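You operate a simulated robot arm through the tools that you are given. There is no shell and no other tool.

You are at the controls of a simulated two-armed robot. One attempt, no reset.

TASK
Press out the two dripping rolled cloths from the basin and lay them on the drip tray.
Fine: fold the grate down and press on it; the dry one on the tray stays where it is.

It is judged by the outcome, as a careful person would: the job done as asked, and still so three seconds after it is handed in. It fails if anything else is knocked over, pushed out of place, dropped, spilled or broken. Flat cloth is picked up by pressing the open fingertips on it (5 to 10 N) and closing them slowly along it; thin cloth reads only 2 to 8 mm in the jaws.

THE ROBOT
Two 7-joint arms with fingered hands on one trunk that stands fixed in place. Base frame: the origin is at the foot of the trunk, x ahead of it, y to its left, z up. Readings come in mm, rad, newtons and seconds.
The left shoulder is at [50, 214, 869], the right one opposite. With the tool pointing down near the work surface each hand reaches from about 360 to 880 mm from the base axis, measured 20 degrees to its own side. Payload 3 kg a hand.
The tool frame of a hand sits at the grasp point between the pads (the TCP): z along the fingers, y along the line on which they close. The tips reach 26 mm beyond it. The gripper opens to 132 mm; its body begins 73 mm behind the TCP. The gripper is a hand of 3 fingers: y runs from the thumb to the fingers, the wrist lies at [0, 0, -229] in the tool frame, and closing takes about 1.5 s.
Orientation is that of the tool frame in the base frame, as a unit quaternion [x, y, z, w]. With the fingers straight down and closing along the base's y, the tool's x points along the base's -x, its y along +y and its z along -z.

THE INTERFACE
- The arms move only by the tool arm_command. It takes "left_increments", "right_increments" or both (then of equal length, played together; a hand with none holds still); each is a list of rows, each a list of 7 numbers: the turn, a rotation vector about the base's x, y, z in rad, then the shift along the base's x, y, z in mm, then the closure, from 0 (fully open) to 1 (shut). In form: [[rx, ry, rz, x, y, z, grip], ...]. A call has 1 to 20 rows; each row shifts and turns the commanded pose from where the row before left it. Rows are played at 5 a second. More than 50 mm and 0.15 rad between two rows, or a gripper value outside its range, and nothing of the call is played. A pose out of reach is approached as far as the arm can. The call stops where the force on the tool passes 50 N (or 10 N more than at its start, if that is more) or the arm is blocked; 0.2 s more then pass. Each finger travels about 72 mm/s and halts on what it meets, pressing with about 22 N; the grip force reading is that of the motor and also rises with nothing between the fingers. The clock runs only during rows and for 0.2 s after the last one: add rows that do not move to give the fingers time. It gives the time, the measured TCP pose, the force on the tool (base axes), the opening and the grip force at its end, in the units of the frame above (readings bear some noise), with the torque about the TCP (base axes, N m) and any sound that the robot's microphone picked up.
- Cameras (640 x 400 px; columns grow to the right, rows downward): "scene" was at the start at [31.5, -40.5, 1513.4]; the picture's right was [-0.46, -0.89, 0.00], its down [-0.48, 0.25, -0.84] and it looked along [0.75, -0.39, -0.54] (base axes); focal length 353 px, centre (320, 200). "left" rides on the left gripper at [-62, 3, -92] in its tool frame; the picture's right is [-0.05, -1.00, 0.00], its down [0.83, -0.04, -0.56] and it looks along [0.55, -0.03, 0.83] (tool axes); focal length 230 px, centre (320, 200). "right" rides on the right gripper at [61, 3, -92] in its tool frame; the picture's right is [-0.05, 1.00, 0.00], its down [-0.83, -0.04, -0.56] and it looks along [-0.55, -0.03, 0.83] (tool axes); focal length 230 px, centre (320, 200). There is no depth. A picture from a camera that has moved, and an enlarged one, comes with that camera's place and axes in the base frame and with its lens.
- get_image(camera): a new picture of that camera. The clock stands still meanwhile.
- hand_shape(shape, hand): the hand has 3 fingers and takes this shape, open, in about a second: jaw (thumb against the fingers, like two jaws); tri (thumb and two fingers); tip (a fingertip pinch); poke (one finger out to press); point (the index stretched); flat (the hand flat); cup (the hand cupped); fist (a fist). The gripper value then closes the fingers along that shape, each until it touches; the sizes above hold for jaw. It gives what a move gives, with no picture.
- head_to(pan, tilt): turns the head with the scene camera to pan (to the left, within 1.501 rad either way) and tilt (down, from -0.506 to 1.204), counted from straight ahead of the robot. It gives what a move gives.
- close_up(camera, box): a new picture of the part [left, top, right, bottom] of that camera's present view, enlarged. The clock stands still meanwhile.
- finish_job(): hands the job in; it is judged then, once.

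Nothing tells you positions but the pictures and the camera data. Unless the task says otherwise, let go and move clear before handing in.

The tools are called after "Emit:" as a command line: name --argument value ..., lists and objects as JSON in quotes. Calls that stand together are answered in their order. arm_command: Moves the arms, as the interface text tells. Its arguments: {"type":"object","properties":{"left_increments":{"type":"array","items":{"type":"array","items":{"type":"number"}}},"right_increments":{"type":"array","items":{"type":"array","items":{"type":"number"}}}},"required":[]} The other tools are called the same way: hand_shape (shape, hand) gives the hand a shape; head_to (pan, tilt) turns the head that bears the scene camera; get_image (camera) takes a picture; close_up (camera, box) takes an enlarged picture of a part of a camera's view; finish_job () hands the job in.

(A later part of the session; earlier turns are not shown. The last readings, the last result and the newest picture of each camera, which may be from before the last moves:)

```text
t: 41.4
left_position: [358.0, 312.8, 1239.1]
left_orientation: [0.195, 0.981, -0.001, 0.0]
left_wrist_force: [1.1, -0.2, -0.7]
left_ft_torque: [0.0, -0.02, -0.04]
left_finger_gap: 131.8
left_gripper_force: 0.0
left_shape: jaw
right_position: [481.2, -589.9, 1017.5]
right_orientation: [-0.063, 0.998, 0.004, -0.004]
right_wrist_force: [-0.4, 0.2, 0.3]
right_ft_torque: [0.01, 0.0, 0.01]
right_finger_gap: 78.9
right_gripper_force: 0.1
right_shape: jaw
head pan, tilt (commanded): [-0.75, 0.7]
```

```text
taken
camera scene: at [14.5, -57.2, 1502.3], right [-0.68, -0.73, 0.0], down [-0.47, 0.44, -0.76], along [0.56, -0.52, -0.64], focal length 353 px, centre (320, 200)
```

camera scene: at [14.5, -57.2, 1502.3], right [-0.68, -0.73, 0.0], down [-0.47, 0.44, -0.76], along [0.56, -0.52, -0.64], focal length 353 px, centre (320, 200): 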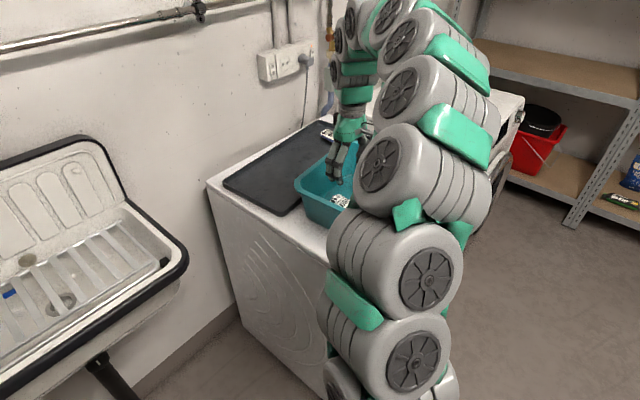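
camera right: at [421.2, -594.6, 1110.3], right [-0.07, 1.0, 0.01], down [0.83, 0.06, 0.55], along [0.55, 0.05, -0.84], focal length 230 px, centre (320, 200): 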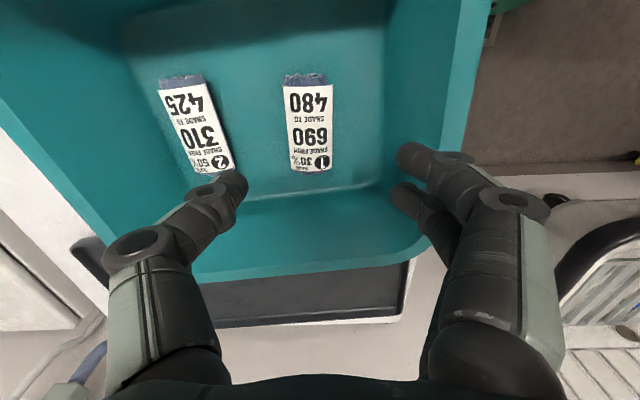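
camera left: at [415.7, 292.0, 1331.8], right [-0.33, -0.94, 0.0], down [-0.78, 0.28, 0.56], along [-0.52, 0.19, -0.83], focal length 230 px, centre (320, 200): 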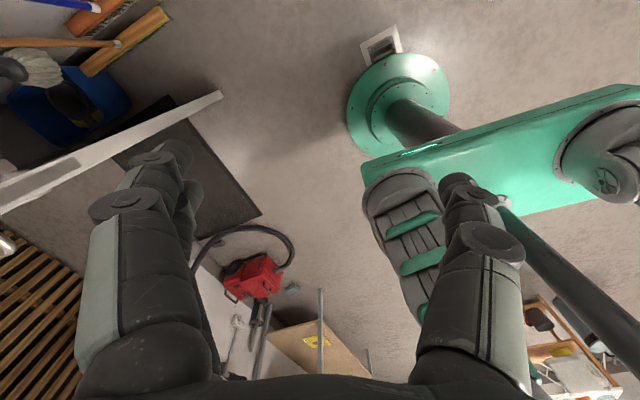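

Roll 1's axis runs from about (438,-604) to (523,-592), so its centre is near (480,-599). I'll centre the hand over it and descend into the basin.

Emit:
arm_command --right_increments '[[0, 0, 0, -1, -8.5, -20, 0.45], [0, 0, 0, 0, 0, -30, 0.45], [0, 0, 0, 0, 0, -30, 0.45], [0, 0, 0, 0, 0, -12, 0.45], [0, 0, 0, 0, 0, 0, 0.45]]'

Emit:
get_image --camera "right"

Emit:
close_up --camera "scene" --box '[280, 100, 400, 240]'

```text
t: 42.6
left_position: [358.5, 312.5, 1239.8]
left_orientation: [0.195, 0.981, 0.0, 0.0]
left_wrist_force: [0.2, -0.2, -0.3]
left_ft_torque: [0.0, 0.01, 0.04]
left_finger_gap: 131.8
left_gripper_force: 0.1
left_shape: jaw
right_position: [482.6, -599.0, 926.3]
right_orientation: [-0.063, 0.998, 0.006, -0.004]
right_wrist_force: [0.4, -0.4, 0.1]
right_ft_torque: [0.0, 0.04, -0.01]
right_finger_gap: 73.2
right_gripper_force: 0.1
right_shape: jaw
head pan, tilt (commanded): [-0.75, 0.7]
```

```text
taken
camera right: at [421.8, -603.8, 1019.3], right [-0.07, 1.0, 0.01], down [0.83, 0.06, 0.55], along [0.55, 0.05, -0.84], focal length 230 px, centre (320, 200)
```

right: 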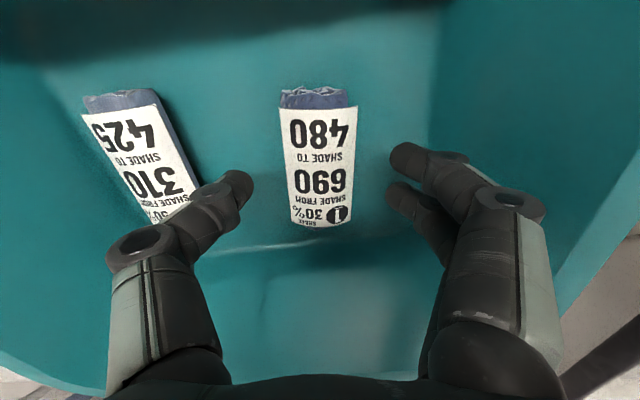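

```text
2.86 times, centred on (340, 170) of scene
camera zoom: at [14.5, -57.2, 1502.3], right [-0.68, -0.73, 0.0], down [-0.47, 0.44, -0.76], along [0.56, -0.52, -0.64], focal length 1008 px, centre (263, 286)
```

zoom: 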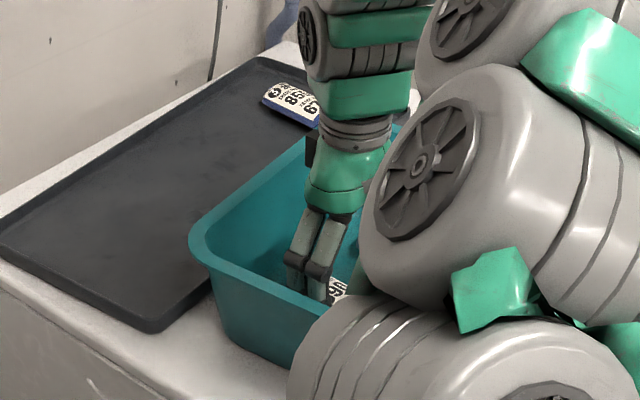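

The roll is centred between thumb and fingers. Descending in small steps to find the basin floor gently.

Emit:
arm_command --right_increments '[[0, 0, 0, -3, 0, -8, 0.45], [0, 0, 0, 0, 0, -4, 0.45], [0, 0, 0, 0, 0, 0, 0.45]]'

Emit:
close_up --camera "right" --box '[180, 70, 470, 260]'

```text
t: 43.4
left_position: [357.8, 312.8, 1239.5]
left_orientation: [0.195, 0.981, 0.0, 0.0]
left_wrist_force: [0.9, 0.0, 0.2]
left_ft_torque: [0.02, 0.04, 0.0]
left_finger_gap: 131.9
left_gripper_force: 0.1
left_shape: jaw
right_position: [478.7, -599.4, 914.7]
right_orientation: [-0.063, 0.998, 0.005, -0.004]
right_wrist_force: [0.0, -0.4, -0.4]
right_ft_torque: [0.0, -0.02, -0.01]
right_finger_gap: 73.2
right_gripper_force: 0.0
right_shape: jaw
head pan, tilt (commanded): [-0.75, 0.7]
```

```text
2.11 times, centred on (325, 165) of right
camera zoom: at [418.9, -604.5, 1007.1], right [-0.07, 1.0, 0.01], down [0.83, 0.06, 0.55], along [0.55, 0.05, -0.84], focal length 484 px, centre (310, 274)
```

zoom: 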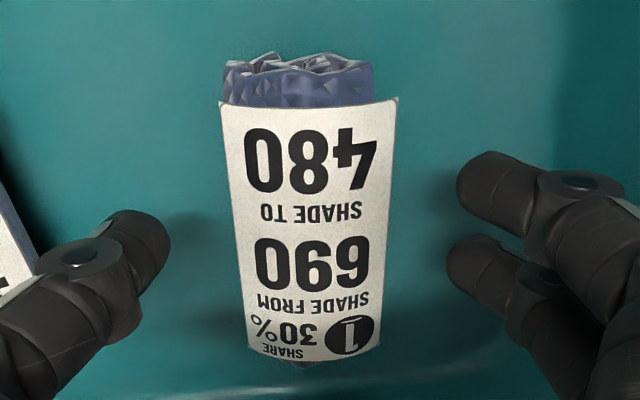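

Emit:
arm_command --right_increments '[[0, 0, 0, 0, 0, -3, 0.45], [0, 0, 0, 0, 0, -3, 0.45], [0, 0, 0, 0, 0, 0, 0.45]]'

Emit:
arm_command --right_increments '[[0, 0, 0, 0, 0, -2, 0.45], [0, 0, 0, 0, 0, -2, 0.45], [0, 0, 0, 0, 0, 0, 0.45]]'

Emit:
close_up --camera "right" --box '[180, 70, 470, 260]'

```text
t: 44.2
left_position: [357.6, 312.7, 1238.4]
left_orientation: [0.195, 0.981, 0.0, 0.0]
left_wrist_force: [-0.1, 1.1, 0.1]
left_ft_torque: [0.01, 0.01, 0.0]
left_finger_gap: 131.9
left_gripper_force: 0.1
left_shape: jaw
right_position: [478.9, -600.6, 907.9]
right_orientation: [-0.063, 0.998, 0.005, -0.005]
right_wrist_force: [-0.9, 0.5, 0.3]
right_ft_torque: [0.02, -0.01, -0.01]
right_finger_gap: 73.2
right_gripper_force: 0.1
right_shape: jaw
head pan, tilt (commanded): [-0.75, 0.7]
```

```text
t: 45.0
left_position: [357.6, 312.3, 1239.5]
left_orientation: [0.195, 0.981, 0.0, 0.0]
left_wrist_force: [0.3, -0.4, 0.5]
left_ft_torque: [0.0, -0.02, 0.01]
left_finger_gap: 131.6
left_gripper_force: 0.0
left_shape: jaw
right_position: [480.0, -599.9, 903.5]
right_orientation: [-0.063, 0.998, 0.006, -0.003]
right_wrist_force: [0.0, -0.6, 0.0]
right_ft_torque: [-0.02, -0.04, 0.02]
right_finger_gap: 73.2
right_gripper_force: 0.1
right_shape: jaw
head pan, tilt (commanded): [-0.75, 0.7]
```

```text
2.11 times, centred on (325, 165) of right
camera zoom: at [418.7, -605.4, 997.4], right [-0.07, 1.0, 0.01], down [0.83, 0.06, 0.55], along [0.55, 0.05, -0.84], focal length 484 px, centre (310, 274)
```

zoom: 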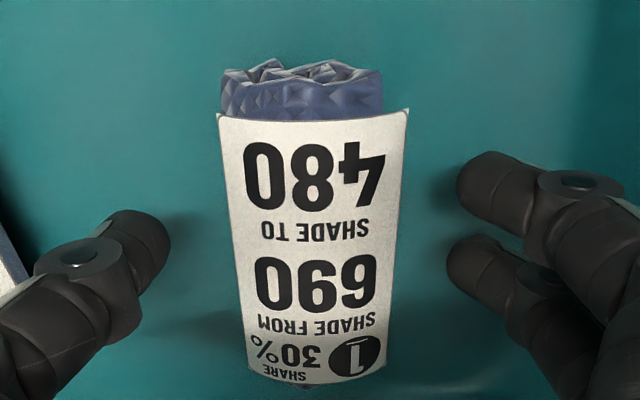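

No floor contact yet; re-triangulating puts the roll's top near z 892, so its centre is lower than I thought. Continuing down gently.

Emit:
arm_command --right_increments '[[0, 0, 0, 0, 0, -4, 0.45], [0, 0, 0, 0, 0, -4, 0.45], [0, 0, 0, 0, 0, 0, 0.45]]'

Emit:
arm_command --right_increments '[[0, 0, 0, 0, 0, -3, 0.45], [0, 0, 0, 0, 0, -3, 0.45], [0, 0, 0, 0, 0, 0, 0.45]]'

Emit:
close_up --camera "right" --box '[180, 70, 470, 260]'

Emit:
close_up --camera "scene" --box '[280, 100, 400, 240]'

```text
t: 45.8
left_position: [358.1, 312.1, 1239.7]
left_orientation: [0.195, 0.981, 0.0, 0.0]
left_wrist_force: [0.4, 0.0, 0.9]
left_ft_torque: [0.0, 0.04, 0.01]
left_finger_gap: 131.8
left_gripper_force: 0.0
left_shape: jaw
right_position: [477.2, -600.0, 896.1]
right_orientation: [-0.063, 0.998, 0.005, -0.005]
right_wrist_force: [0.0, 0.5, -0.3]
right_ft_torque: [0.0, 0.04, 0.01]
right_finger_gap: 73.3
right_gripper_force: 0.0
right_shape: jaw
head pan, tilt (commanded): [-0.75, 0.7]
```

```text
t: 46.6
left_position: [357.4, 312.2, 1239.2]
left_orientation: [0.195, 0.981, 0.0, 0.0]
left_wrist_force: [-0.5, 0.5, 0.1]
left_ft_torque: [-0.02, 0.01, 0.01]
left_finger_gap: 131.9
left_gripper_force: 0.0
left_shape: jaw
right_position: [477.6, -600.0, 889.5]
right_orientation: [-0.063, 0.998, 0.005, -0.004]
right_wrist_force: [-0.4, 0.0, 0.3]
right_ft_torque: [-0.03, -0.02, 0.0]
right_finger_gap: 73.4
right_gripper_force: 0.0
right_shape: jaw
head pan, tilt (commanded): [-0.75, 0.7]
```

```text
2.11 times, centred on (325, 165) of right
camera zoom: at [417.9, -605.4, 983.2], right [-0.07, 1.0, 0.01], down [0.83, 0.06, 0.55], along [0.55, 0.05, -0.84], focal length 484 px, centre (310, 274)
```

zoom: 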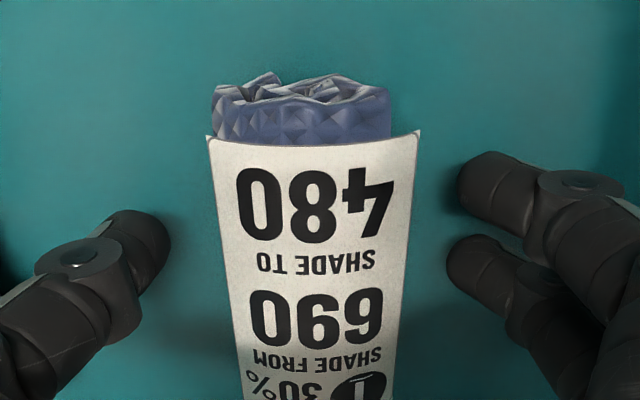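

```text
2.86 times, centred on (340, 170) of scene
camera zoom: at [14.5, -57.2, 1502.3], right [-0.68, -0.73, 0.0], down [-0.47, 0.44, -0.76], along [0.56, -0.52, -0.64], focal length 1008 px, centre (263, 286)
```

zoom: 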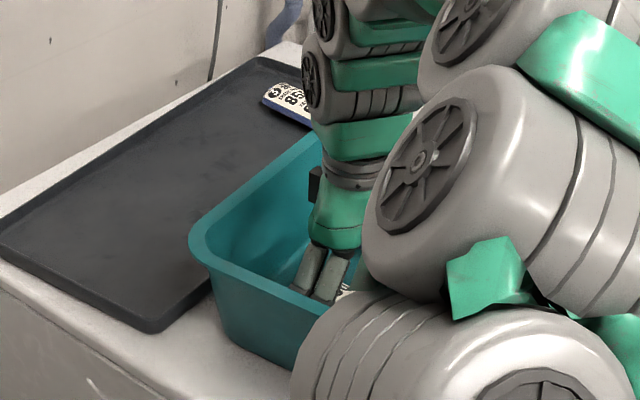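

Emit:
arm_command --right_increments '[[0, 0, 0, 0, 0, -3, 0.45], [0, 0, 0, 0, 0, -3, 0.45], [0, 0, 0, 0, 0, 0, 0.45]]'

Emit:
arm_command --right_increments '[[0, 0, 0, 0, 0, -2, 0.45], [0, 0, 0, 0, 0, -2, 0.45], [0, 0, 0, 0, 0, 0, 0.45]]'

Emit:
close_up --camera "right" --box '[180, 70, 470, 260]'

```text
t: 47.4
left_position: [356.9, 312.8, 1239.6]
left_orientation: [0.195, 0.981, 0.0, 0.0]
left_wrist_force: [0.1, 0.1, -0.5]
left_ft_torque: [0.01, 0.04, -0.01]
left_finger_gap: 131.9
left_gripper_force: 0.1
left_shape: jaw
right_position: [477.6, -599.6, 885.7]
right_orientation: [-0.063, 0.998, 0.005, -0.004]
right_wrist_force: [0.4, 0.2, 0.1]
right_ft_torque: [0.02, 0.0, -0.02]
right_finger_gap: 73.2
right_gripper_force: 0.1
right_shape: jaw
head pan, tilt (commanded): [-0.75, 0.7]
```

```text
t: 48.2
left_position: [357.6, 313.0, 1240.1]
left_orientation: [0.196, 0.981, 0.0, 0.0]
left_wrist_force: [0.4, -0.1, -0.6]
left_ft_torque: [-0.03, 0.02, 0.02]
left_finger_gap: 131.7
left_gripper_force: 0.2
left_shape: jaw
right_position: [476.9, -600.3, 880.3]
right_orientation: [-0.063, 0.998, 0.004, -0.004]
right_wrist_force: [-1.4, -0.4, 13.3]
right_ft_torque: [0.09, 0.02, 0.06]
right_finger_gap: 72.8
right_gripper_force: 0.0
right_shape: jaw
head pan, tilt (commanded): [-0.75, 0.7]
```

```text
2.11 times, centred on (325, 165) of right
camera zoom: at [417.5, -604.7, 973.8], right [-0.07, 1.0, 0.01], down [0.83, 0.06, 0.55], along [0.55, 0.05, -0.84], focal length 484 px, centre (310, 274)
```

zoom: 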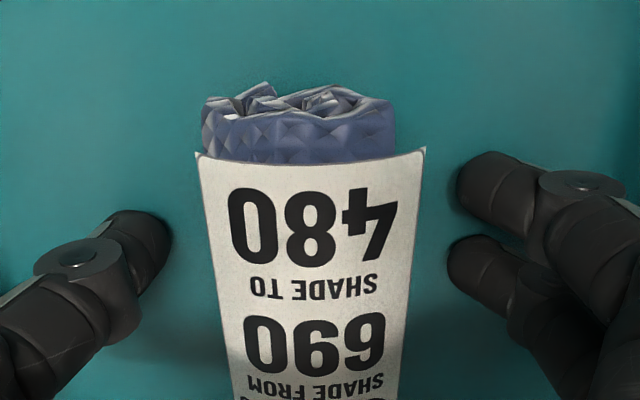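

The fingertips touched the basin floor at TCP z≈880. Raising 3 mm and closing on the roll.

Emit:
arm_command --right_increments '[[0, 0, 0, 0, 0, 3.5, 0.45], [0, 0, 0, 0, 0, 0, 0.52], [0, 0, 0, 0, 0, 0, 0.6], [0, 0, 0, 0, 0, 0, 0.68], [0, 0, 0, 0, 0, 0, 0.76], [0, 0, 0, 0, 0, 0, 0.84], [0, 0, 0, 0, 0, 0, 0.84], [0, 0, 0, 0, 0, 0, 0.84]]'

Emit:
close_up --camera "right" --box '[180, 70, 470, 260]'

```text
t: 50.0
left_position: [357.6, 313.0, 1239.2]
left_orientation: [0.195, 0.981, -0.001, 0.0]
left_wrist_force: [0.4, 0.4, 1.5]
left_ft_torque: [0.0, 0.03, 0.01]
left_finger_gap: 131.8
left_gripper_force: 0.1
left_shape: jaw
right_position: [478.3, -600.4, 882.6]
right_orientation: [-0.062, 0.998, 0.005, -0.004]
right_wrist_force: [0.1, 0.1, -0.7]
right_ft_torque: [-0.01, 0.0, -0.01]
right_finger_gap: 43.3
right_gripper_force: 21.4
right_shape: jaw
head pan, tilt (commanded): [-0.75, 0.7]
```

```text
2.11 times, centred on (325, 165) of right
camera zoom: at [418.4, -604.3, 976.5], right [-0.07, 1.0, 0.01], down [0.83, 0.06, 0.55], along [0.55, 0.05, -0.84], focal length 484 px, centre (310, 274)
```

zoom: 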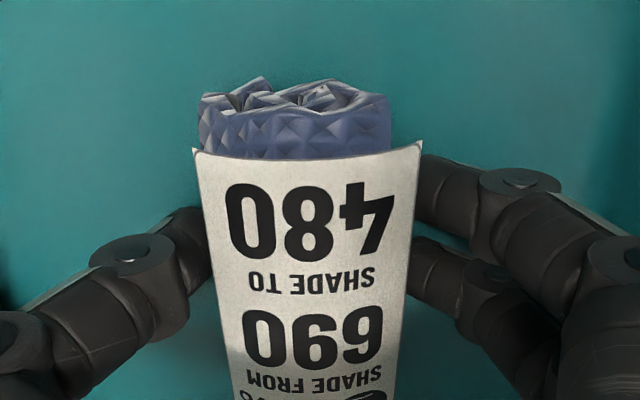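

Gripped at 43 mm. Lifting slowly straight up inside the basin and checking the hold.

Emit:
arm_command --right_increments '[[0, 0, 0, 0, 0, 8, 0.84], [0, 0, 0, 0, 0, 12, 0.84], [0, 0, 0, 0, 0, 15, 0.84], [0, 0, 0, 0, 0, 15, 0.84], [0, 0, 0, 0, 0, 0, 0.84]]'

Emit:
get_image --camera "right"

```text
t: 51.2
left_position: [358.0, 313.0, 1240.4]
left_orientation: [0.195, 0.981, 0.001, 0.0]
left_wrist_force: [-0.3, 0.4, -0.9]
left_ft_torque: [0.01, -0.01, -0.01]
left_finger_gap: 131.6
left_gripper_force: 0.0
left_shape: jaw
right_position: [479.6, -600.0, 932.8]
right_orientation: [-0.064, 0.998, 0.005, -0.004]
right_wrist_force: [0.3, -0.5, -2.3]
right_ft_torque: [-0.03, 0.0, -0.02]
right_finger_gap: 43.1
right_gripper_force: 22.5
right_shape: jaw
head pan, tilt (commanded): [-0.75, 0.7]
```

```text
taken
camera right: at [419.1, -605.7, 1027.4], right [-0.07, 1.0, 0.01], down [0.83, 0.06, 0.55], along [0.55, 0.05, -0.84], focal length 230 px, centre (320, 200)
```

right: 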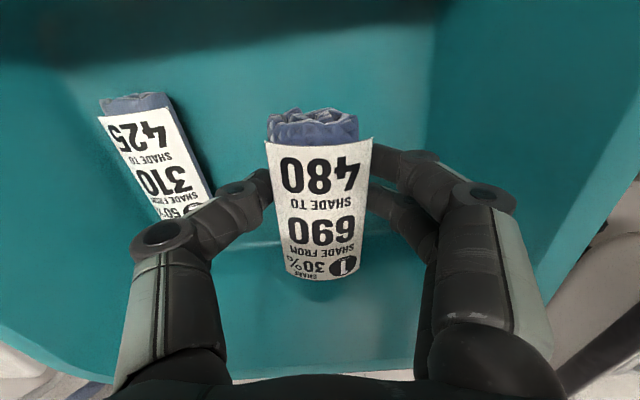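

The roll is held firmly (about 2.3 N of weight). I'll let it drip over the basin for a moment before carrying it.

Emit:
arm_command --right_increments '[[0, 0, 0, 0, 0, 0, 0.84], [0, 0, 0, 0, 0, 0, 0.84], [0, 0, 0, 0, 0, 0, 0.84], [0, 0, 0, 0, 0, 0, 0.84], [0, 0, 0, 0, 0, 0, 0.84], [0, 0, 0, 0, 0, 0, 0.84], [0, 0, 0, 0, 0, 0, 0.84], [0, 0, 0, 0, 0, 0, 0.84], [0, 0, 0, 0, 0, 0, 0.84], [0, 0, 0, 0, 0, 0, 0.84]]'

Emit:
close_up --camera "right" --box '[180, 70, 470, 310]'

Emit:
get_image --camera "left"

```text
t: 53.4
left_position: [357.0, 312.3, 1238.8]
left_orientation: [0.194, 0.981, 0.001, -0.001]
left_wrist_force: [0.7, 0.2, -0.5]
left_ft_torque: [0.0, 0.0, 0.0]
left_finger_gap: 132.0
left_gripper_force: 0.1
left_shape: jaw
right_position: [480.3, -600.1, 933.6]
right_orientation: [-0.063, 0.998, 0.005, -0.005]
right_wrist_force: [-0.1, 0.3, -0.7]
right_ft_torque: [-0.01, 0.0, 0.03]
right_finger_gap: 43.0
right_gripper_force: 21.7
right_shape: jaw
head pan, tilt (commanded): [-0.75, 0.7]
```

```text
1.67 times, centred on (325, 190) of right
camera zoom: at [419.1, -605.8, 1027.3], right [-0.07, 1.0, 0.01], down [0.83, 0.06, 0.55], along [0.55, 0.05, -0.84], focal length 384 px, centre (312, 217)
```

zoom: 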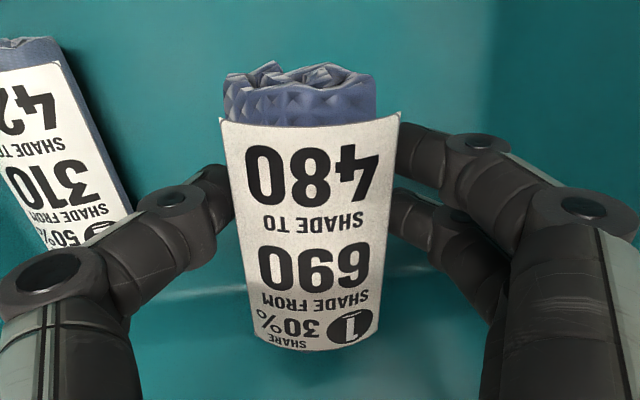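

```text
taken
camera left: at [415.9, 291.6, 1331.8], right [-0.33, -0.94, 0.0], down [-0.78, 0.28, 0.56], along [-0.52, 0.19, -0.83], focal length 230 px, centre (320, 200)
```

left: 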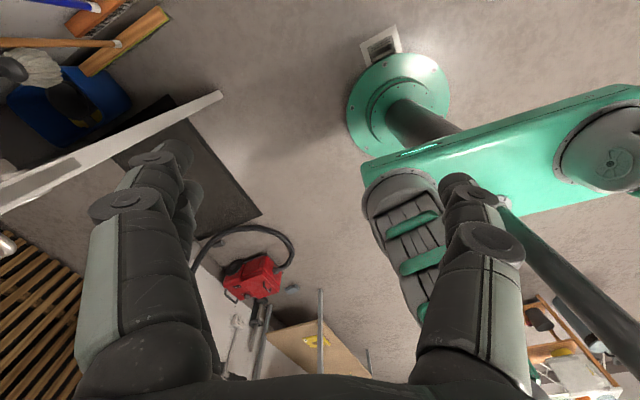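

Now carrying roll 1 up and across to above the grate, aiming for a gap between slats near (740,-40).

Emit:
arm_command --right_increments '[[0, 0, 0, 0, 0, 30, 0.84], [0, 0, 0, 0, 0, 35, 0.84], [0, 0, 0, 0, 0, 35, 0.84], [0, 0, 0, 0, 0, 35, 0.84], [0, 0, 0, 5, 42, 0, 0.84], [0, 0, 0, 10, 45, 0, 0.84], [0, 0, 0, 15, 45, 0, 0.84], [0, 0, 0, 20, 45, 0, 0.84], [0, 0, 0, 20, 45, 0, 0.84], [0, 0, 0, 20, 45, 0, 0.84], [0, 0, 0, 20, 45, 0, 0.84], [0, 0, 0, 20, 45, 0, 0.84], [0, 0, 0, 20, 45, 0, 0.84], [0, 0, 0, 22, 44, 0, 0.84], [0, 0, 0, 22, 44, 0, 0.84], [0, 0, 0, 22, 38, 0, 0.84], [0, 0, 0, 22, 30, 0, 0.84], [0, 0, 0, 22, 0, 0, 0.84], [0, 0, 0, 0, 0, 0, 0.84]]'

Emit:
head_to --pan 0.0 --tilt 0.65

Emit:
get_image --camera "scene"

Emit:
get_image --camera "right"

```text
t: 57.4
left_position: [357.5, 312.0, 1239.4]
left_orientation: [0.195, 0.981, 0.0, -0.001]
left_wrist_force: [-0.1, -0.2, 0.3]
left_ft_torque: [0.01, 0.0, 0.01]
left_finger_gap: 131.9
left_gripper_force: 0.1
left_shape: jaw
right_position: [739.7, -39.3, 1067.1]
right_orientation: [-0.063, 0.998, 0.005, -0.005]
right_wrist_force: [0.2, 0.6, -0.8]
right_ft_torque: [-0.04, 0.03, -0.01]
right_finger_gap: 42.1
right_gripper_force: 21.9
right_shape: jaw
head pan, tilt (commanded): [-0.75, 0.7]
```

```text
t: 58.5
left_position: [358.5, 312.7, 1239.3]
left_orientation: [0.195, 0.981, 0.0, 0.0]
left_wrist_force: [0.7, -0.3, 0.0]
left_ft_torque: [-0.03, -0.02, 0.0]
left_finger_gap: 132.0
left_gripper_force: 0.0
left_shape: jaw
right_position: [740.1, -38.9, 1066.9]
right_orientation: [-0.062, 0.998, 0.005, -0.005]
right_wrist_force: [-0.7, -0.4, -0.5]
right_ft_torque: [-0.01, 0.01, 0.03]
right_finger_gap: 42.2
right_gripper_force: 22.0
right_shape: jaw
head pan, tilt (commanded): [0.0, 0.649]
```

```text
taken
camera scene: at [39.2, 0.6, 1506.6], right [0.0, -1.0, 0.0], down [-0.6, 0.0, -0.8], along [0.8, 0.0, -0.6], focal length 353 px, centre (320, 200)
```

scene: 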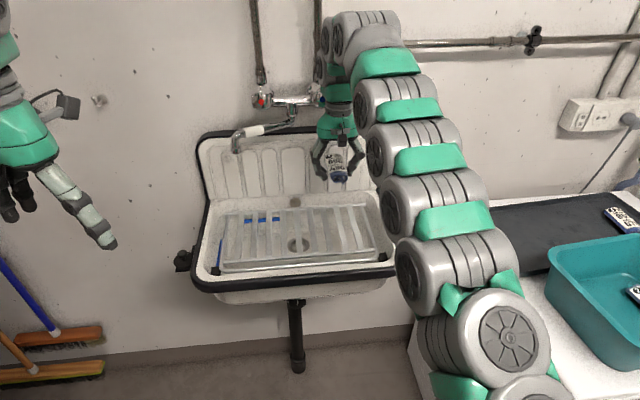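

```text
taken
camera right: at [679.8, -43.8, 1161.1], right [-0.07, 1.0, 0.01], down [0.83, 0.06, 0.55], along [0.55, 0.05, -0.84], focal length 230 px, centre (320, 200)
```

right: 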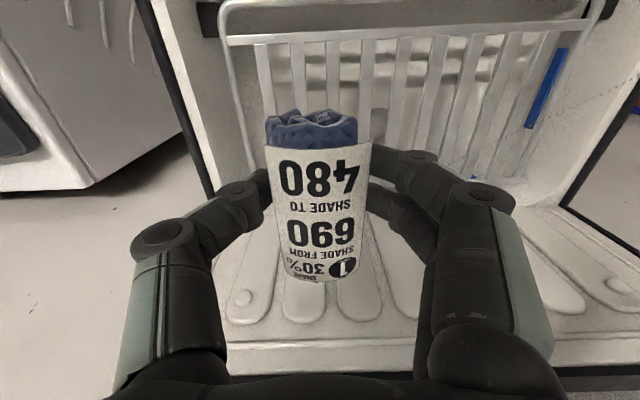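

Roll 1 is above the grate, nearly centred over a gap between slats. Lowering toward the slats.

Emit:
arm_command --right_increments '[[0, 0, 0, 6, 2.5, -30, 0.84], [0, 0, 0, 6, 0, -35, 0.84], [0, 0, 0, 0, 0, -35, 0.84], [0, 0, 0, 0, 0, -35, 0.84], [0, 0, 0, 0, 0, 0, 0.84]]'

Emit:
get_image --camera "right"

Emit:
close_up --camera "scene" --box '[180, 130, 420, 300]'

```text
t: 59.7
left_position: [357.4, 313.9, 1240.2]
left_orientation: [0.194, 0.981, 0.0, 0.0]
left_wrist_force: [0.5, -0.2, 0.3]
left_ft_torque: [-0.02, 0.03, 0.03]
left_finger_gap: 131.9
left_gripper_force: 0.0
left_shape: jaw
right_position: [749.0, -39.3, 926.9]
right_orientation: [-0.066, 0.998, 0.004, -0.007]
right_wrist_force: [0.1, 0.5, -0.3]
right_ft_torque: [-0.02, 0.01, 0.01]
right_finger_gap: 42.0
right_gripper_force: 21.9
right_shape: jaw
head pan, tilt (commanded): [0.0, 0.649]
```

```text
taken
camera right: at [689.6, -43.4, 1021.5], right [-0.08, 1.0, 0.01], down [0.84, 0.06, 0.54], along [0.54, 0.05, -0.84], focal length 230 px, centre (320, 200)
```

right: 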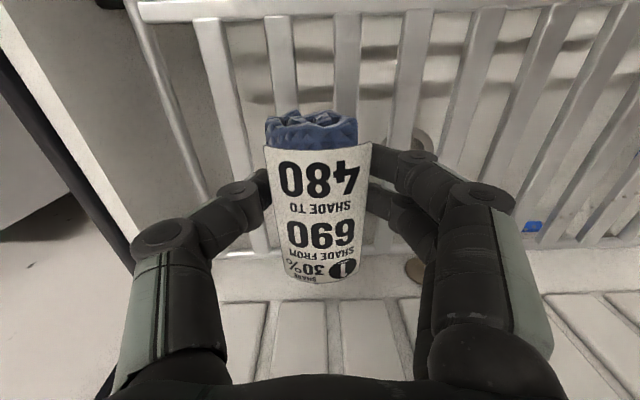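

```text
2.35 times, centred on (300, 215) of scene
camera zoom: at [39.4, 0.8, 1506.6], right [0.0, -1.0, 0.0], down [-0.6, 0.0, -0.8], along [0.8, 0.0, -0.6], focal length 830 px, centre (367, 165)
```

zoom: 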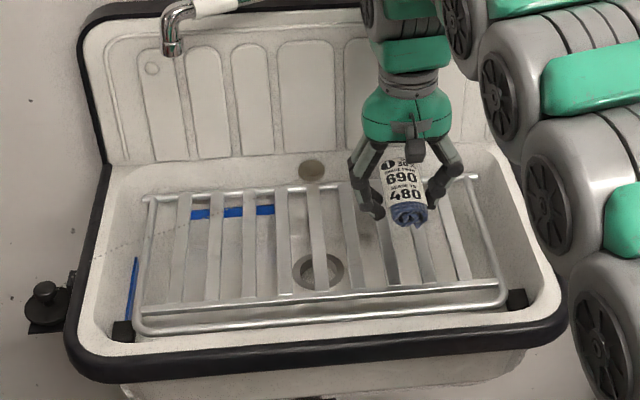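

The roll is over a gap between two slats. Lowering slowly to contact.

Emit:
arm_command --right_increments '[[0, 0, 0, -4, 0, -8, 0.84], [0, 0, 0, 0, 0, -6, 0.84], [0, 0, 0, 0, 0, 0, 0.84]]'

Emit:
arm_command --right_increments '[[0, 0, 0, 0, 0, -4, 0.84], [0, 0, 0, 0, 0, -4, 0.84], [0, 0, 0, 0, 0, 0, 0.84]]'

Emit:
close_up --camera "scene" --box '[260, 150, 400, 270]'

```text
t: 60.5
left_position: [357.5, 312.5, 1239.9]
left_orientation: [0.195, 0.981, 0.0, 0.0]
left_wrist_force: [0.3, -0.1, -0.3]
left_ft_torque: [0.0, 0.02, -0.01]
left_finger_gap: 131.9
left_gripper_force: 0.0
left_shape: jaw
right_position: [748.0, -39.5, 918.8]
right_orientation: [-0.063, 0.998, 0.004, -0.004]
right_wrist_force: [-0.7, 0.5, -0.6]
right_ft_torque: [-0.01, 0.0, -0.01]
right_finger_gap: 41.8
right_gripper_force: 22.1
right_shape: jaw
head pan, tilt (commanded): [0.0, 0.649]
```

```text
t: 61.3
left_position: [357.7, 310.5, 1239.3]
left_orientation: [0.196, 0.981, 0.0, 0.0]
left_wrist_force: [0.2, -0.3, 0.2]
left_ft_torque: [-0.01, -0.03, -0.02]
left_finger_gap: 131.8
left_gripper_force: 0.1
left_shape: jaw
right_position: [748.3, -39.7, 911.1]
right_orientation: [-0.063, 0.998, 0.005, -0.004]
right_wrist_force: [-0.1, 0.5, -1.5]
right_ft_torque: [0.03, 0.01, 0.0]
right_finger_gap: 42.2
right_gripper_force: 21.8
right_shape: jaw
head pan, tilt (commanded): [0.0, 0.649]
```

```text
3.33 times, centred on (330, 210) of scene
camera zoom: at [39.2, 0.7, 1506.6], right [0.0, -1.0, 0.0], down [-0.6, 0.0, -0.8], along [0.8, 0.0, -0.6], focal length 1177 px, centre (287, 167)
```

zoom: 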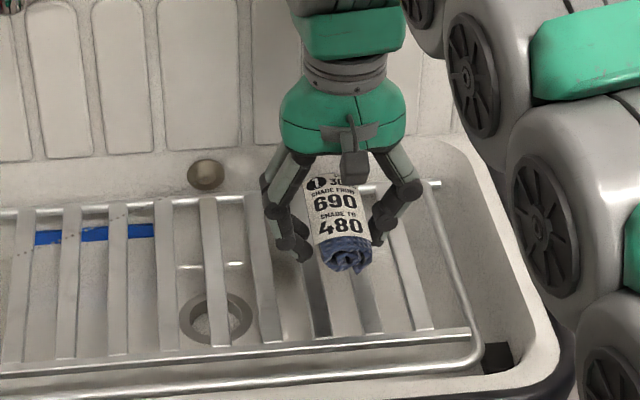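

Emit:
arm_command --right_increments '[[0, 0, 0, 0, 0, -4, 0.84], [0, 0, 0, 0, 0, -4, 0.84], [0, 0, 0, 0, 0, 0, 0.84]]'

Emit:
arm_command --right_increments '[[0, 0, 0, 0, 0, -3, 0.84], [0, 0, 0, 0, 0, -3, 0.84], [0, 0, 0, 0, 0, 0, 0.84]]'

Emit:
close_up --camera "scene" --box '[260, 150, 400, 270]'

```text
t: 62.1
left_position: [357.8, 312.5, 1239.9]
left_orientation: [0.196, 0.981, 0.0, 0.001]
left_wrist_force: [-0.3, -0.4, 0.5]
left_ft_torque: [-0.01, 0.0, 0.01]
left_finger_gap: 132.0
left_gripper_force: 0.0
left_shape: jaw
right_position: [744.5, -40.3, 901.7]
right_orientation: [-0.064, 0.998, 0.004, -0.004]
right_wrist_force: [0.0, -0.5, 0.0]
right_ft_torque: [-0.01, -0.02, -0.03]
right_finger_gap: 42.1
right_gripper_force: 22.3
right_shape: jaw
head pan, tilt (commanded): [0.0, 0.649]
```

```text
t: 62.9
left_position: [356.7, 312.5, 1239.5]
left_orientation: [0.195, 0.981, 0.0, 0.0]
left_wrist_force: [0.4, 0.5, 0.5]
left_ft_torque: [-0.02, -0.02, 0.0]
left_finger_gap: 132.0
left_gripper_force: 0.0
left_shape: jaw
right_position: [746.1, -39.7, 895.8]
right_orientation: [-0.062, 0.998, 0.006, -0.005]
right_wrist_force: [-1.0, 0.1, -0.7]
right_ft_torque: [-0.01, 0.04, 0.02]
right_finger_gap: 41.8
right_gripper_force: 22.1
right_shape: jaw
head pan, tilt (commanded): [0.0, 0.649]
```

```text
3.33 times, centred on (330, 210) of scene
camera zoom: at [39.2, 0.7, 1506.6], right [0.0, -1.0, 0.0], down [-0.6, 0.0, -0.8], along [0.8, 0.0, -0.6], focal length 1177 px, centre (287, 167)
```

zoom: 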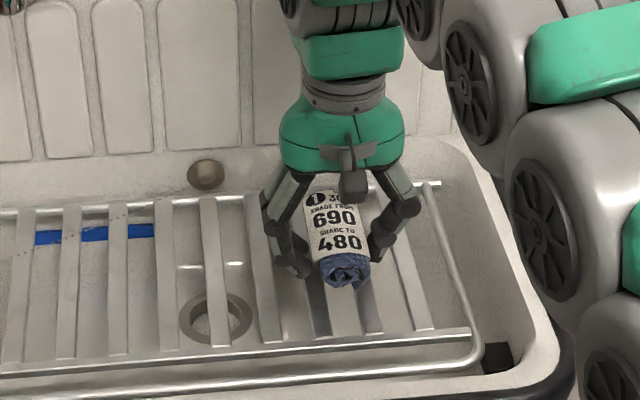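

Emit:
arm_command --right_increments '[[0, 0, 0, 0, 0, -3, 0.84], [0, 0, 0, 0, 0, -3, 0.84], [0, 0, 0, 0, 0, 0, 0.84]]'

Emit:
arm_command --right_increments '[[0, 0, 0, 0, 0, -3, 0.84], [0, 0, 0, 0, 0, -2, 0.84], [0, 0, 0, 0, 0, 0, 0.84]]'

Emit:
arm_command --right_increments '[[0, 0, 0, 0, 0, -2, 0.84], [0, 0, 0, 0, 0, -2, 0.84], [0, 0, 0, 0, 0, 0, 0.84]]'

Emit:
close_up --camera "scene" --box '[260, 150, 400, 270]'

```text
t: 63.7
left_position: [357.3, 312.2, 1240.7]
left_orientation: [0.195, 0.981, 0.0, 0.001]
left_wrist_force: [1.1, 1.0, 0.1]
left_ft_torque: [-0.02, -0.02, -0.02]
left_finger_gap: 131.8
left_gripper_force: 0.1
left_shape: jaw
right_position: [745.8, -39.6, 889.5]
right_orientation: [-0.062, 0.998, 0.005, -0.005]
right_wrist_force: [0.7, 0.1, -1.1]
right_ft_torque: [-0.06, 0.02, 0.01]
right_finger_gap: 41.9
right_gripper_force: 22.1
right_shape: jaw
head pan, tilt (commanded): [0.0, 0.649]
```

```text
t: 64.5
left_position: [357.6, 312.1, 1239.8]
left_orientation: [0.195, 0.981, 0.0, 0.0]
left_wrist_force: [-0.6, -0.1, 0.4]
left_ft_torque: [0.02, 0.02, -0.02]
left_finger_gap: 131.9
left_gripper_force: 0.0
left_shape: jaw
right_position: [745.8, -38.9, 886.7]
right_orientation: [-0.063, 0.998, 0.006, -0.004]
right_wrist_force: [1.5, 0.3, 5.7]
right_ft_torque: [0.05, -0.06, 0.03]
right_finger_gap: 41.7
right_gripper_force: 22.1
right_shape: jaw
head pan, tilt (commanded): [0.0, 0.649]
```

```text
t: 65.3
left_position: [357.2, 312.5, 1239.4]
left_orientation: [0.195, 0.981, 0.0, 0.0]
left_wrist_force: [-0.5, -0.3, 0.2]
left_ft_torque: [-0.03, -0.03, -0.02]
left_finger_gap: 131.8
left_gripper_force: 0.1
left_shape: jaw
right_position: [746.0, -39.2, 884.7]
right_orientation: [-0.063, 0.998, 0.005, -0.003]
right_wrist_force: [0.4, 0.6, 42.9]
right_ft_torque: [0.04, -0.02, 0.02]
right_finger_gap: 44.2
right_gripper_force: 22.1
right_shape: jaw
head pan, tilt (commanded): [0.0, 0.649]
```

```text
3.33 times, centred on (330, 210) of scene
camera zoom: at [38.6, 0.7, 1506.6], right [0.0, -1.0, 0.0], down [-0.6, 0.0, -0.8], along [0.8, 0.0, -0.6], focal length 1177 px, centre (287, 167)
```

zoom: 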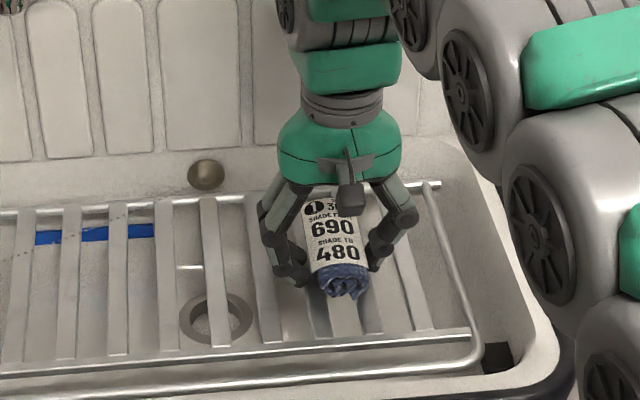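

Contact with the slats at TCP z≈887. Easing up 2 mm, opening slowly, then rising clear.

Emit:
arm_command --right_increments '[[0, 0, 0, 0, 0, 3, 0.84], [0, 0, 0, 0, 0, 0, 0.76], [0, 0, 0, 0, 0, 0, 0.66], [0, 0, 0, 0, 0, 0, 0.56], [0, 0, 0, 0, 0, 0, 0.45], [0, 0, 0, 0, 0, 0, 0.45]]'

Emit:
get_image --camera "right"

Emit:
close_up --camera "scene" --box '[260, 150, 400, 270]'

```text
t: 66.7
left_position: [357.9, 312.3, 1239.4]
left_orientation: [0.194, 0.981, -0.001, 0.0]
left_wrist_force: [0.2, 0.9, 0.3]
left_ft_torque: [0.0, -0.01, 0.04]
left_finger_gap: 132.0
left_gripper_force: 0.1
left_shape: jaw
right_position: [744.8, -39.0, 886.0]
right_orientation: [-0.062, 0.998, 0.006, -0.005]
right_wrist_force: [-0.3, 0.1, 0.0]
right_ft_torque: [-0.01, 0.0, 0.01]
right_finger_gap: 71.7
right_gripper_force: 0.1
right_shape: jaw
head pan, tilt (commanded): [0.0, 0.649]
```

```text
taken
camera right: at [685.4, -43.7, 979.4], right [-0.07, 1.0, 0.01], down [0.83, 0.06, 0.55], along [0.55, 0.05, -0.84], focal length 230 px, centre (320, 200)
```

right: 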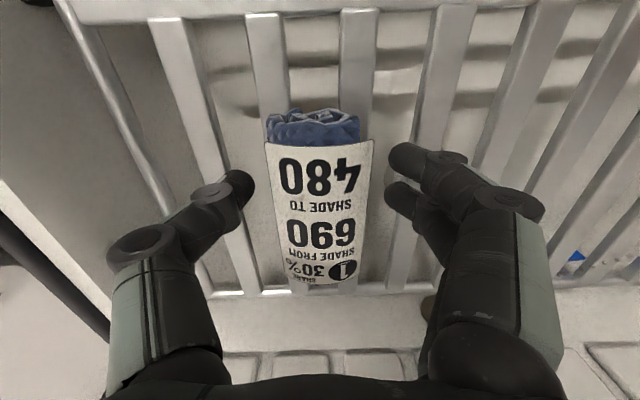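

```text
3.33 times, centred on (330, 210) of scene
camera zoom: at [39.2, 0.7, 1506.6], right [0.0, -1.0, 0.0], down [-0.6, 0.0, -0.8], along [0.8, 0.0, -0.6], focal length 1177 px, centre (287, 167)
```

zoom: 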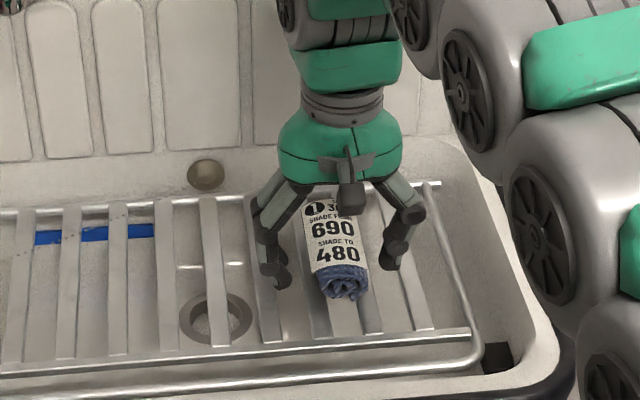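

Roll 1 rests on the grate across two slats. I'll rise clear and form a fist for pressing.

Emit:
arm_command --right_increments '[[0, 0, 0, 0, 0, 10, 0.45], [0, 0, 0, 0, 0, 25, 0.45], [0, 0, 0, 0, 0, 35, 0.45], [0, 0, 0, 0, 0, 40, 0.45], [0, 0, 0, 0, 0, 0, 0.45]]'

Emit:
hand_shape --hand "right" --shape "fist"

Emit:
get_image --camera "right"

Emit:
close_up --camera "scene" --box '[240, 100, 420, 270]'

```text
t: 68.1
left_position: [357.6, 312.0, 1240.9]
left_orientation: [0.196, 0.981, 0.001, 0.001]
left_wrist_force: [0.3, -0.2, -0.3]
left_ft_torque: [-0.01, -0.01, 0.02]
left_finger_gap: 131.7
left_gripper_force: 0.0
left_shape: jaw
right_position: [726.6, -52.4, 963.6]
right_orientation: [-0.057, 0.997, -0.005, -0.048]
right_wrist_force: [-0.4, 0.4, 0.4]
right_ft_torque: [0.01, -0.03, 0.0]
right_finger_gap: 72.4
right_gripper_force: 0.0
right_shape: jaw
head pan, tilt (commanded): [0.0, 0.649]
stopped in row 5 (right hand): the arm was blocked; the commanded pose is now the measured one
```

```text
t: 69.0
left_position: [357.7, 311.0, 1240.1]
left_orientation: [0.196, 0.981, 0.001, 0.001]
left_wrist_force: [-0.3, 0.3, -0.4]
left_ft_torque: [0.02, 0.0, 0.02]
left_finger_gap: 132.1
left_gripper_force: 0.0
left_shape: jaw
right_position: [727.0, -54.0, 962.9]
right_orientation: [-0.058, 0.997, -0.004, -0.047]
right_wrist_force: [0.2, -0.4, 0.0]
right_ft_torque: [0.02, 0.02, 0.01]
right_finger_gap: 0.2
right_gripper_force: 0.2
right_shape: fist
head pan, tilt (commanded): [0.0, 0.649]
```

```text
taken
camera right: at [674.0, -54.6, 1061.9], right [-0.07, 1.0, -0.01], down [0.88, 0.06, 0.48], along [0.47, 0.02, -0.88], focal length 230 px, centre (320, 200)
```

right: 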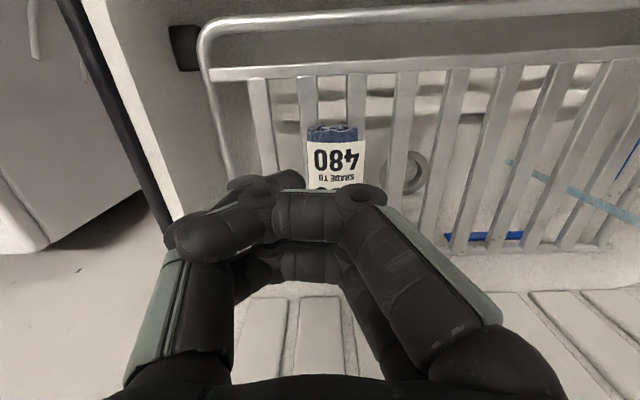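

```text
2.35 times, centred on (330, 185) of scene
camera zoom: at [38.1, -0.6, 1506.6], right [0.0, -1.0, 0.0], down [-0.6, 0.0, -0.8], along [0.8, 0.0, -0.6], focal length 830 px, centre (296, 235)
```

zoom: 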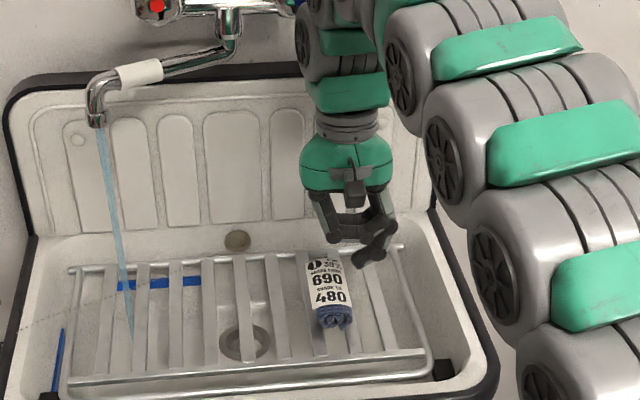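

The upper arm touched the cold-water knob as I rose, and water is now running from the spout into the sink. I must back away from the wall first, then look at the knob and close it again.

Emit:
arm_command --right_increments '[[0, 0, 0, -15, -5, 0, 0], [0, 0, 0, -25, -10, 0, 0], [0, 0, 0, -30, -15, 10, 0], [0, 0, 0, -40, -20, 15, 0], [0, 0, 0, -40, -20, 15, 0], [0, 0, 0, -40, -20, 10, 0], [0, 0, 0, 0, 0, 0, 0]]'

Emit:
get_image --camera "scene"

Emit:
close_up --camera "scene" --box '[230, 70, 350, 160]'

```text
t: 70.6
left_position: [357.3, 312.8, 1239.0]
left_orientation: [0.195, 0.981, 0.0, 0.0]
left_wrist_force: [-0.1, 0.4, -0.1]
left_ft_torque: [-0.04, 0.0, 0.0]
left_finger_gap: 131.6
left_gripper_force: 0.0
left_shape: jaw
right_position: [537.7, -135.9, 1015.4]
right_orientation: [-0.061, 0.997, -0.004, -0.045]
right_wrist_force: [0.0, -0.5, 0.4]
right_ft_torque: [-0.01, 0.01, -0.03]
right_finger_gap: 0.0
right_gripper_force: 0.1
right_shape: fist
head pan, tilt (commanded): [0.0, 0.649]
```

```text
taken
camera scene: at [39.2, 0.7, 1506.6], right [0.0, -1.0, 0.0], down [-0.6, 0.0, -0.8], along [0.8, 0.0, -0.6], focal length 353 px, centre (320, 200)
```

scene: 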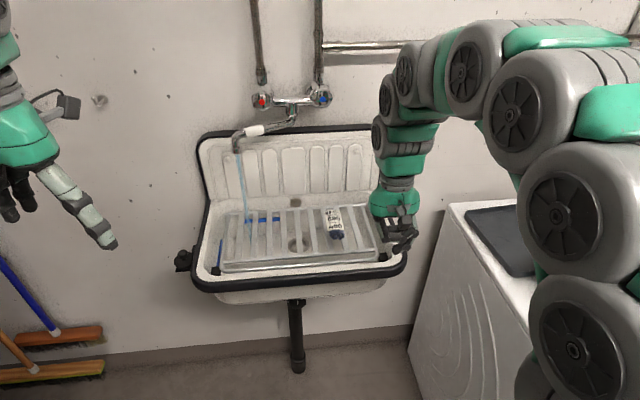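

```text
4.44 times, centred on (290, 115) of scene
camera zoom: at [39.2, 0.7, 1506.6], right [0.0, -1.0, 0.0], down [-0.6, 0.0, -0.8], along [0.8, 0.0, -0.6], focal length 1569 px, centre (453, 578)
```

zoom: 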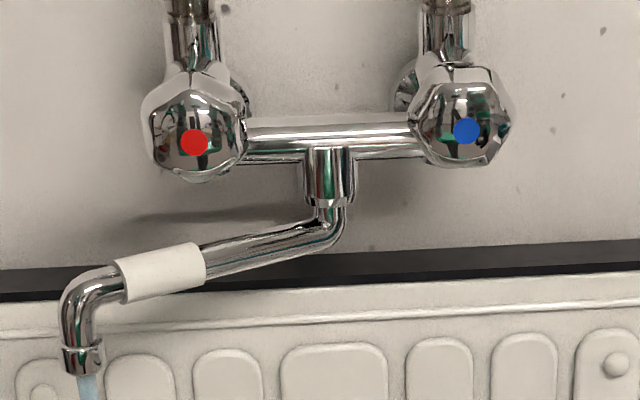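

Emit:
close_up --camera "scene" --box '[190, 80, 350, 180]'

Emit:
close_up --camera "scene" --box '[300, 75, 345, 115]'

Emit:
close_up --camera "scene" --box '[240, 75, 285, 115]'

```text
4.00 times, centred on (270, 130) of scene
camera zoom: at [39.2, 0.7, 1506.6], right [0.0, -1.0, 0.0], down [-0.6, 0.0, -0.8], along [0.8, 0.0, -0.6], focal length 1412 px, centre (520, 480)
```

zoom: 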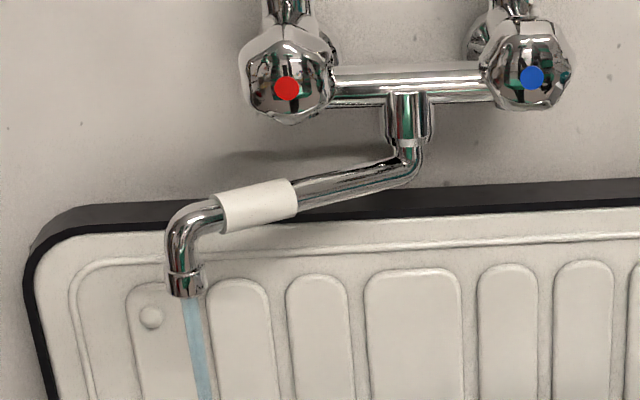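

```text
10.00 times, centred on (322, 95) of scene
camera zoom: at [39.2, 0.7, 1506.6], right [0.0, -1.0, 0.0], down [-0.6, 0.0, -0.8], along [0.8, 0.0, -0.6], focal length 3530 px, centre (295, 1250)
```

zoom: 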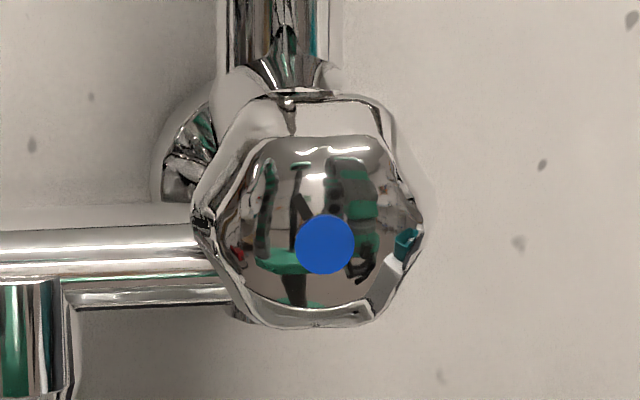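

```text
10.00 times, centred on (262, 95) of scene
camera zoom: at [39.2, 0.7, 1506.6], right [0.0, -1.0, 0.0], down [-0.6, 0.0, -0.8], along [0.8, 0.0, -0.6], focal length 3530 px, centre (895, 1250)
```

zoom: 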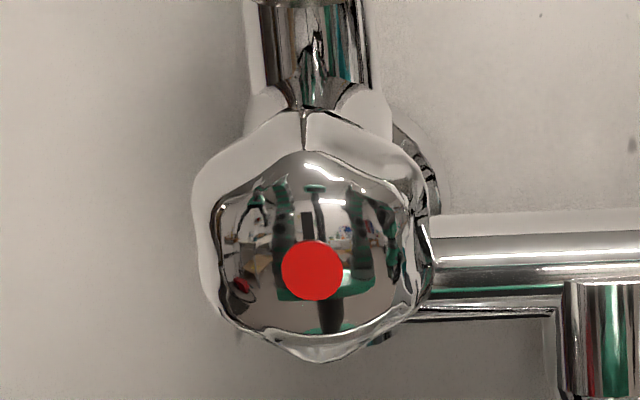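

The blue knob was turned open (counter-clockwise as I see it, its right side pushed up). I'll close it with the left hand, since its camera looks down over the fingers. First I move the right hand well away, and bring the left hand up level with the knob, pointing at the wall.

Emit:
arm_command --left_increments '[[0, 0, 0, 0, 0, 0, 0], [0, 0, 0, 0, 0, 0, 0], [0, 0, 0, 0, 0, 0, 0], [0, 0, 0.1225, 10, -10, 0, 0], [0, 0, 0.1225, 20, -20, 0, 0.2], [0, 0, 0.1225, 20, -20, 0, 0.3], [0, 0, 0.1225, 20, -20, 0, 0.3], [0.0143, -0.1423, 0, 20, -20, 0, 0.3], [0.0143, -0.1423, 0, 20, -20, 0, 0.3], [0.0143, -0.1423, 0, 25, -20, 0, 0.3], [0.0143, -0.1423, 0, 25, -20, 0, 0.3], [0.0143, -0.1423, 0, 25, -20, 0, 0.3], [0.0143, -0.1423, 0, 25, -20, 0, 0.3], [0, 0, 0, 0, 0, 0, 0.3]]' --right_increments '[[0, -0.03, 0, -10, -30, 10, 0], [0, -0.03, 0, -10, -40, 15, 0], [0, -0.03, 0, -10, -40, 15, 0], [0, 0, 0, -10, -40, 15, 0], [0, 0, 0, -10, -40, 15, 0], [0, 0, 0, 0, -40, 0, 0], [0, 0, 0, 0, 0, 0, 0], [0, 0, 0, 0, 0, 0, 0], [0, 0, 0, 0, 0, 0, 0], [0, 0, 0, 0, 0, 0, 0], [0, 0, 0, 0, 0, 0, 0], [0, 0, 0, 0, 0, 0, 0], [0, 0, 0, 0, 0, 0, 0], [0, 0, 0, 0, 0, 0, 0]]'

Emit:
get_image --camera "scene"

Emit:
get_image --camera "left"

```text
t: 73.6
left_position: [568.7, 121.2, 1239.5]
left_orientation: [-0.045, 0.908, 0.021, 0.416]
left_wrist_force: [0.0, 0.4, 0.5]
left_ft_torque: [-0.01, 0.0, -0.02]
left_finger_gap: 92.8
left_gripper_force: 0.1
left_shape: jaw
right_position: [487.4, -369.6, 1084.1]
right_orientation: [-0.059, 0.998, -0.007, 0.0]
right_wrist_force: [-0.6, 0.4, -1.4]
right_ft_torque: [0.0, -0.03, -0.01]
right_finger_gap: 0.1
right_gripper_force: 0.1
right_shape: fist
head pan, tilt (commanded): [0.0, 0.649]
```

```text
taken
camera scene: at [39.2, 0.7, 1506.6], right [0.0, -1.0, 0.0], down [-0.6, 0.0, -0.8], along [0.8, 0.0, -0.6], focal length 353 px, centre (320, 200)
```

scene: 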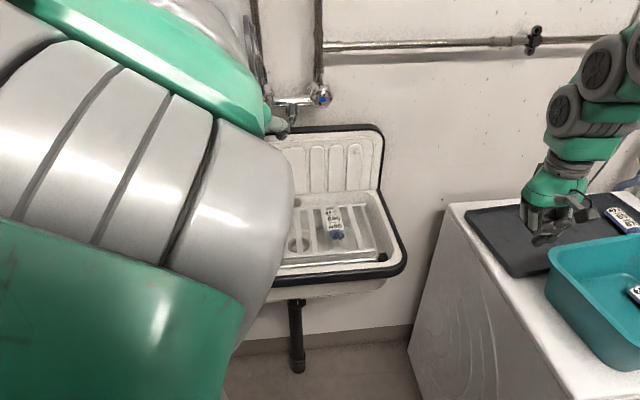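

```text
taken
camera left: at [539.0, 121.3, 1345.2], right [0.13, -0.99, 0.04], down [-0.95, -0.14, -0.27], along [0.27, 0.0, -0.96], focal length 230 px, centre (320, 200)
```

left: 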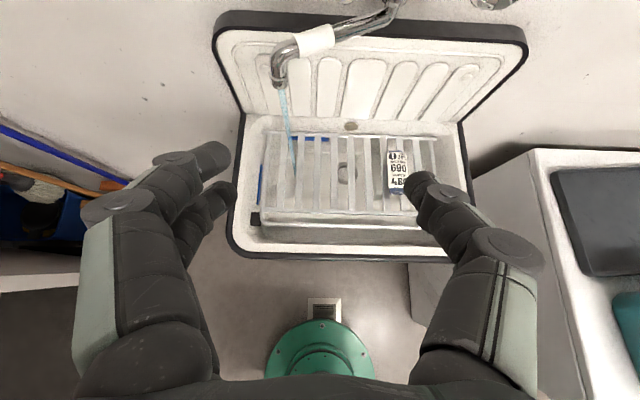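

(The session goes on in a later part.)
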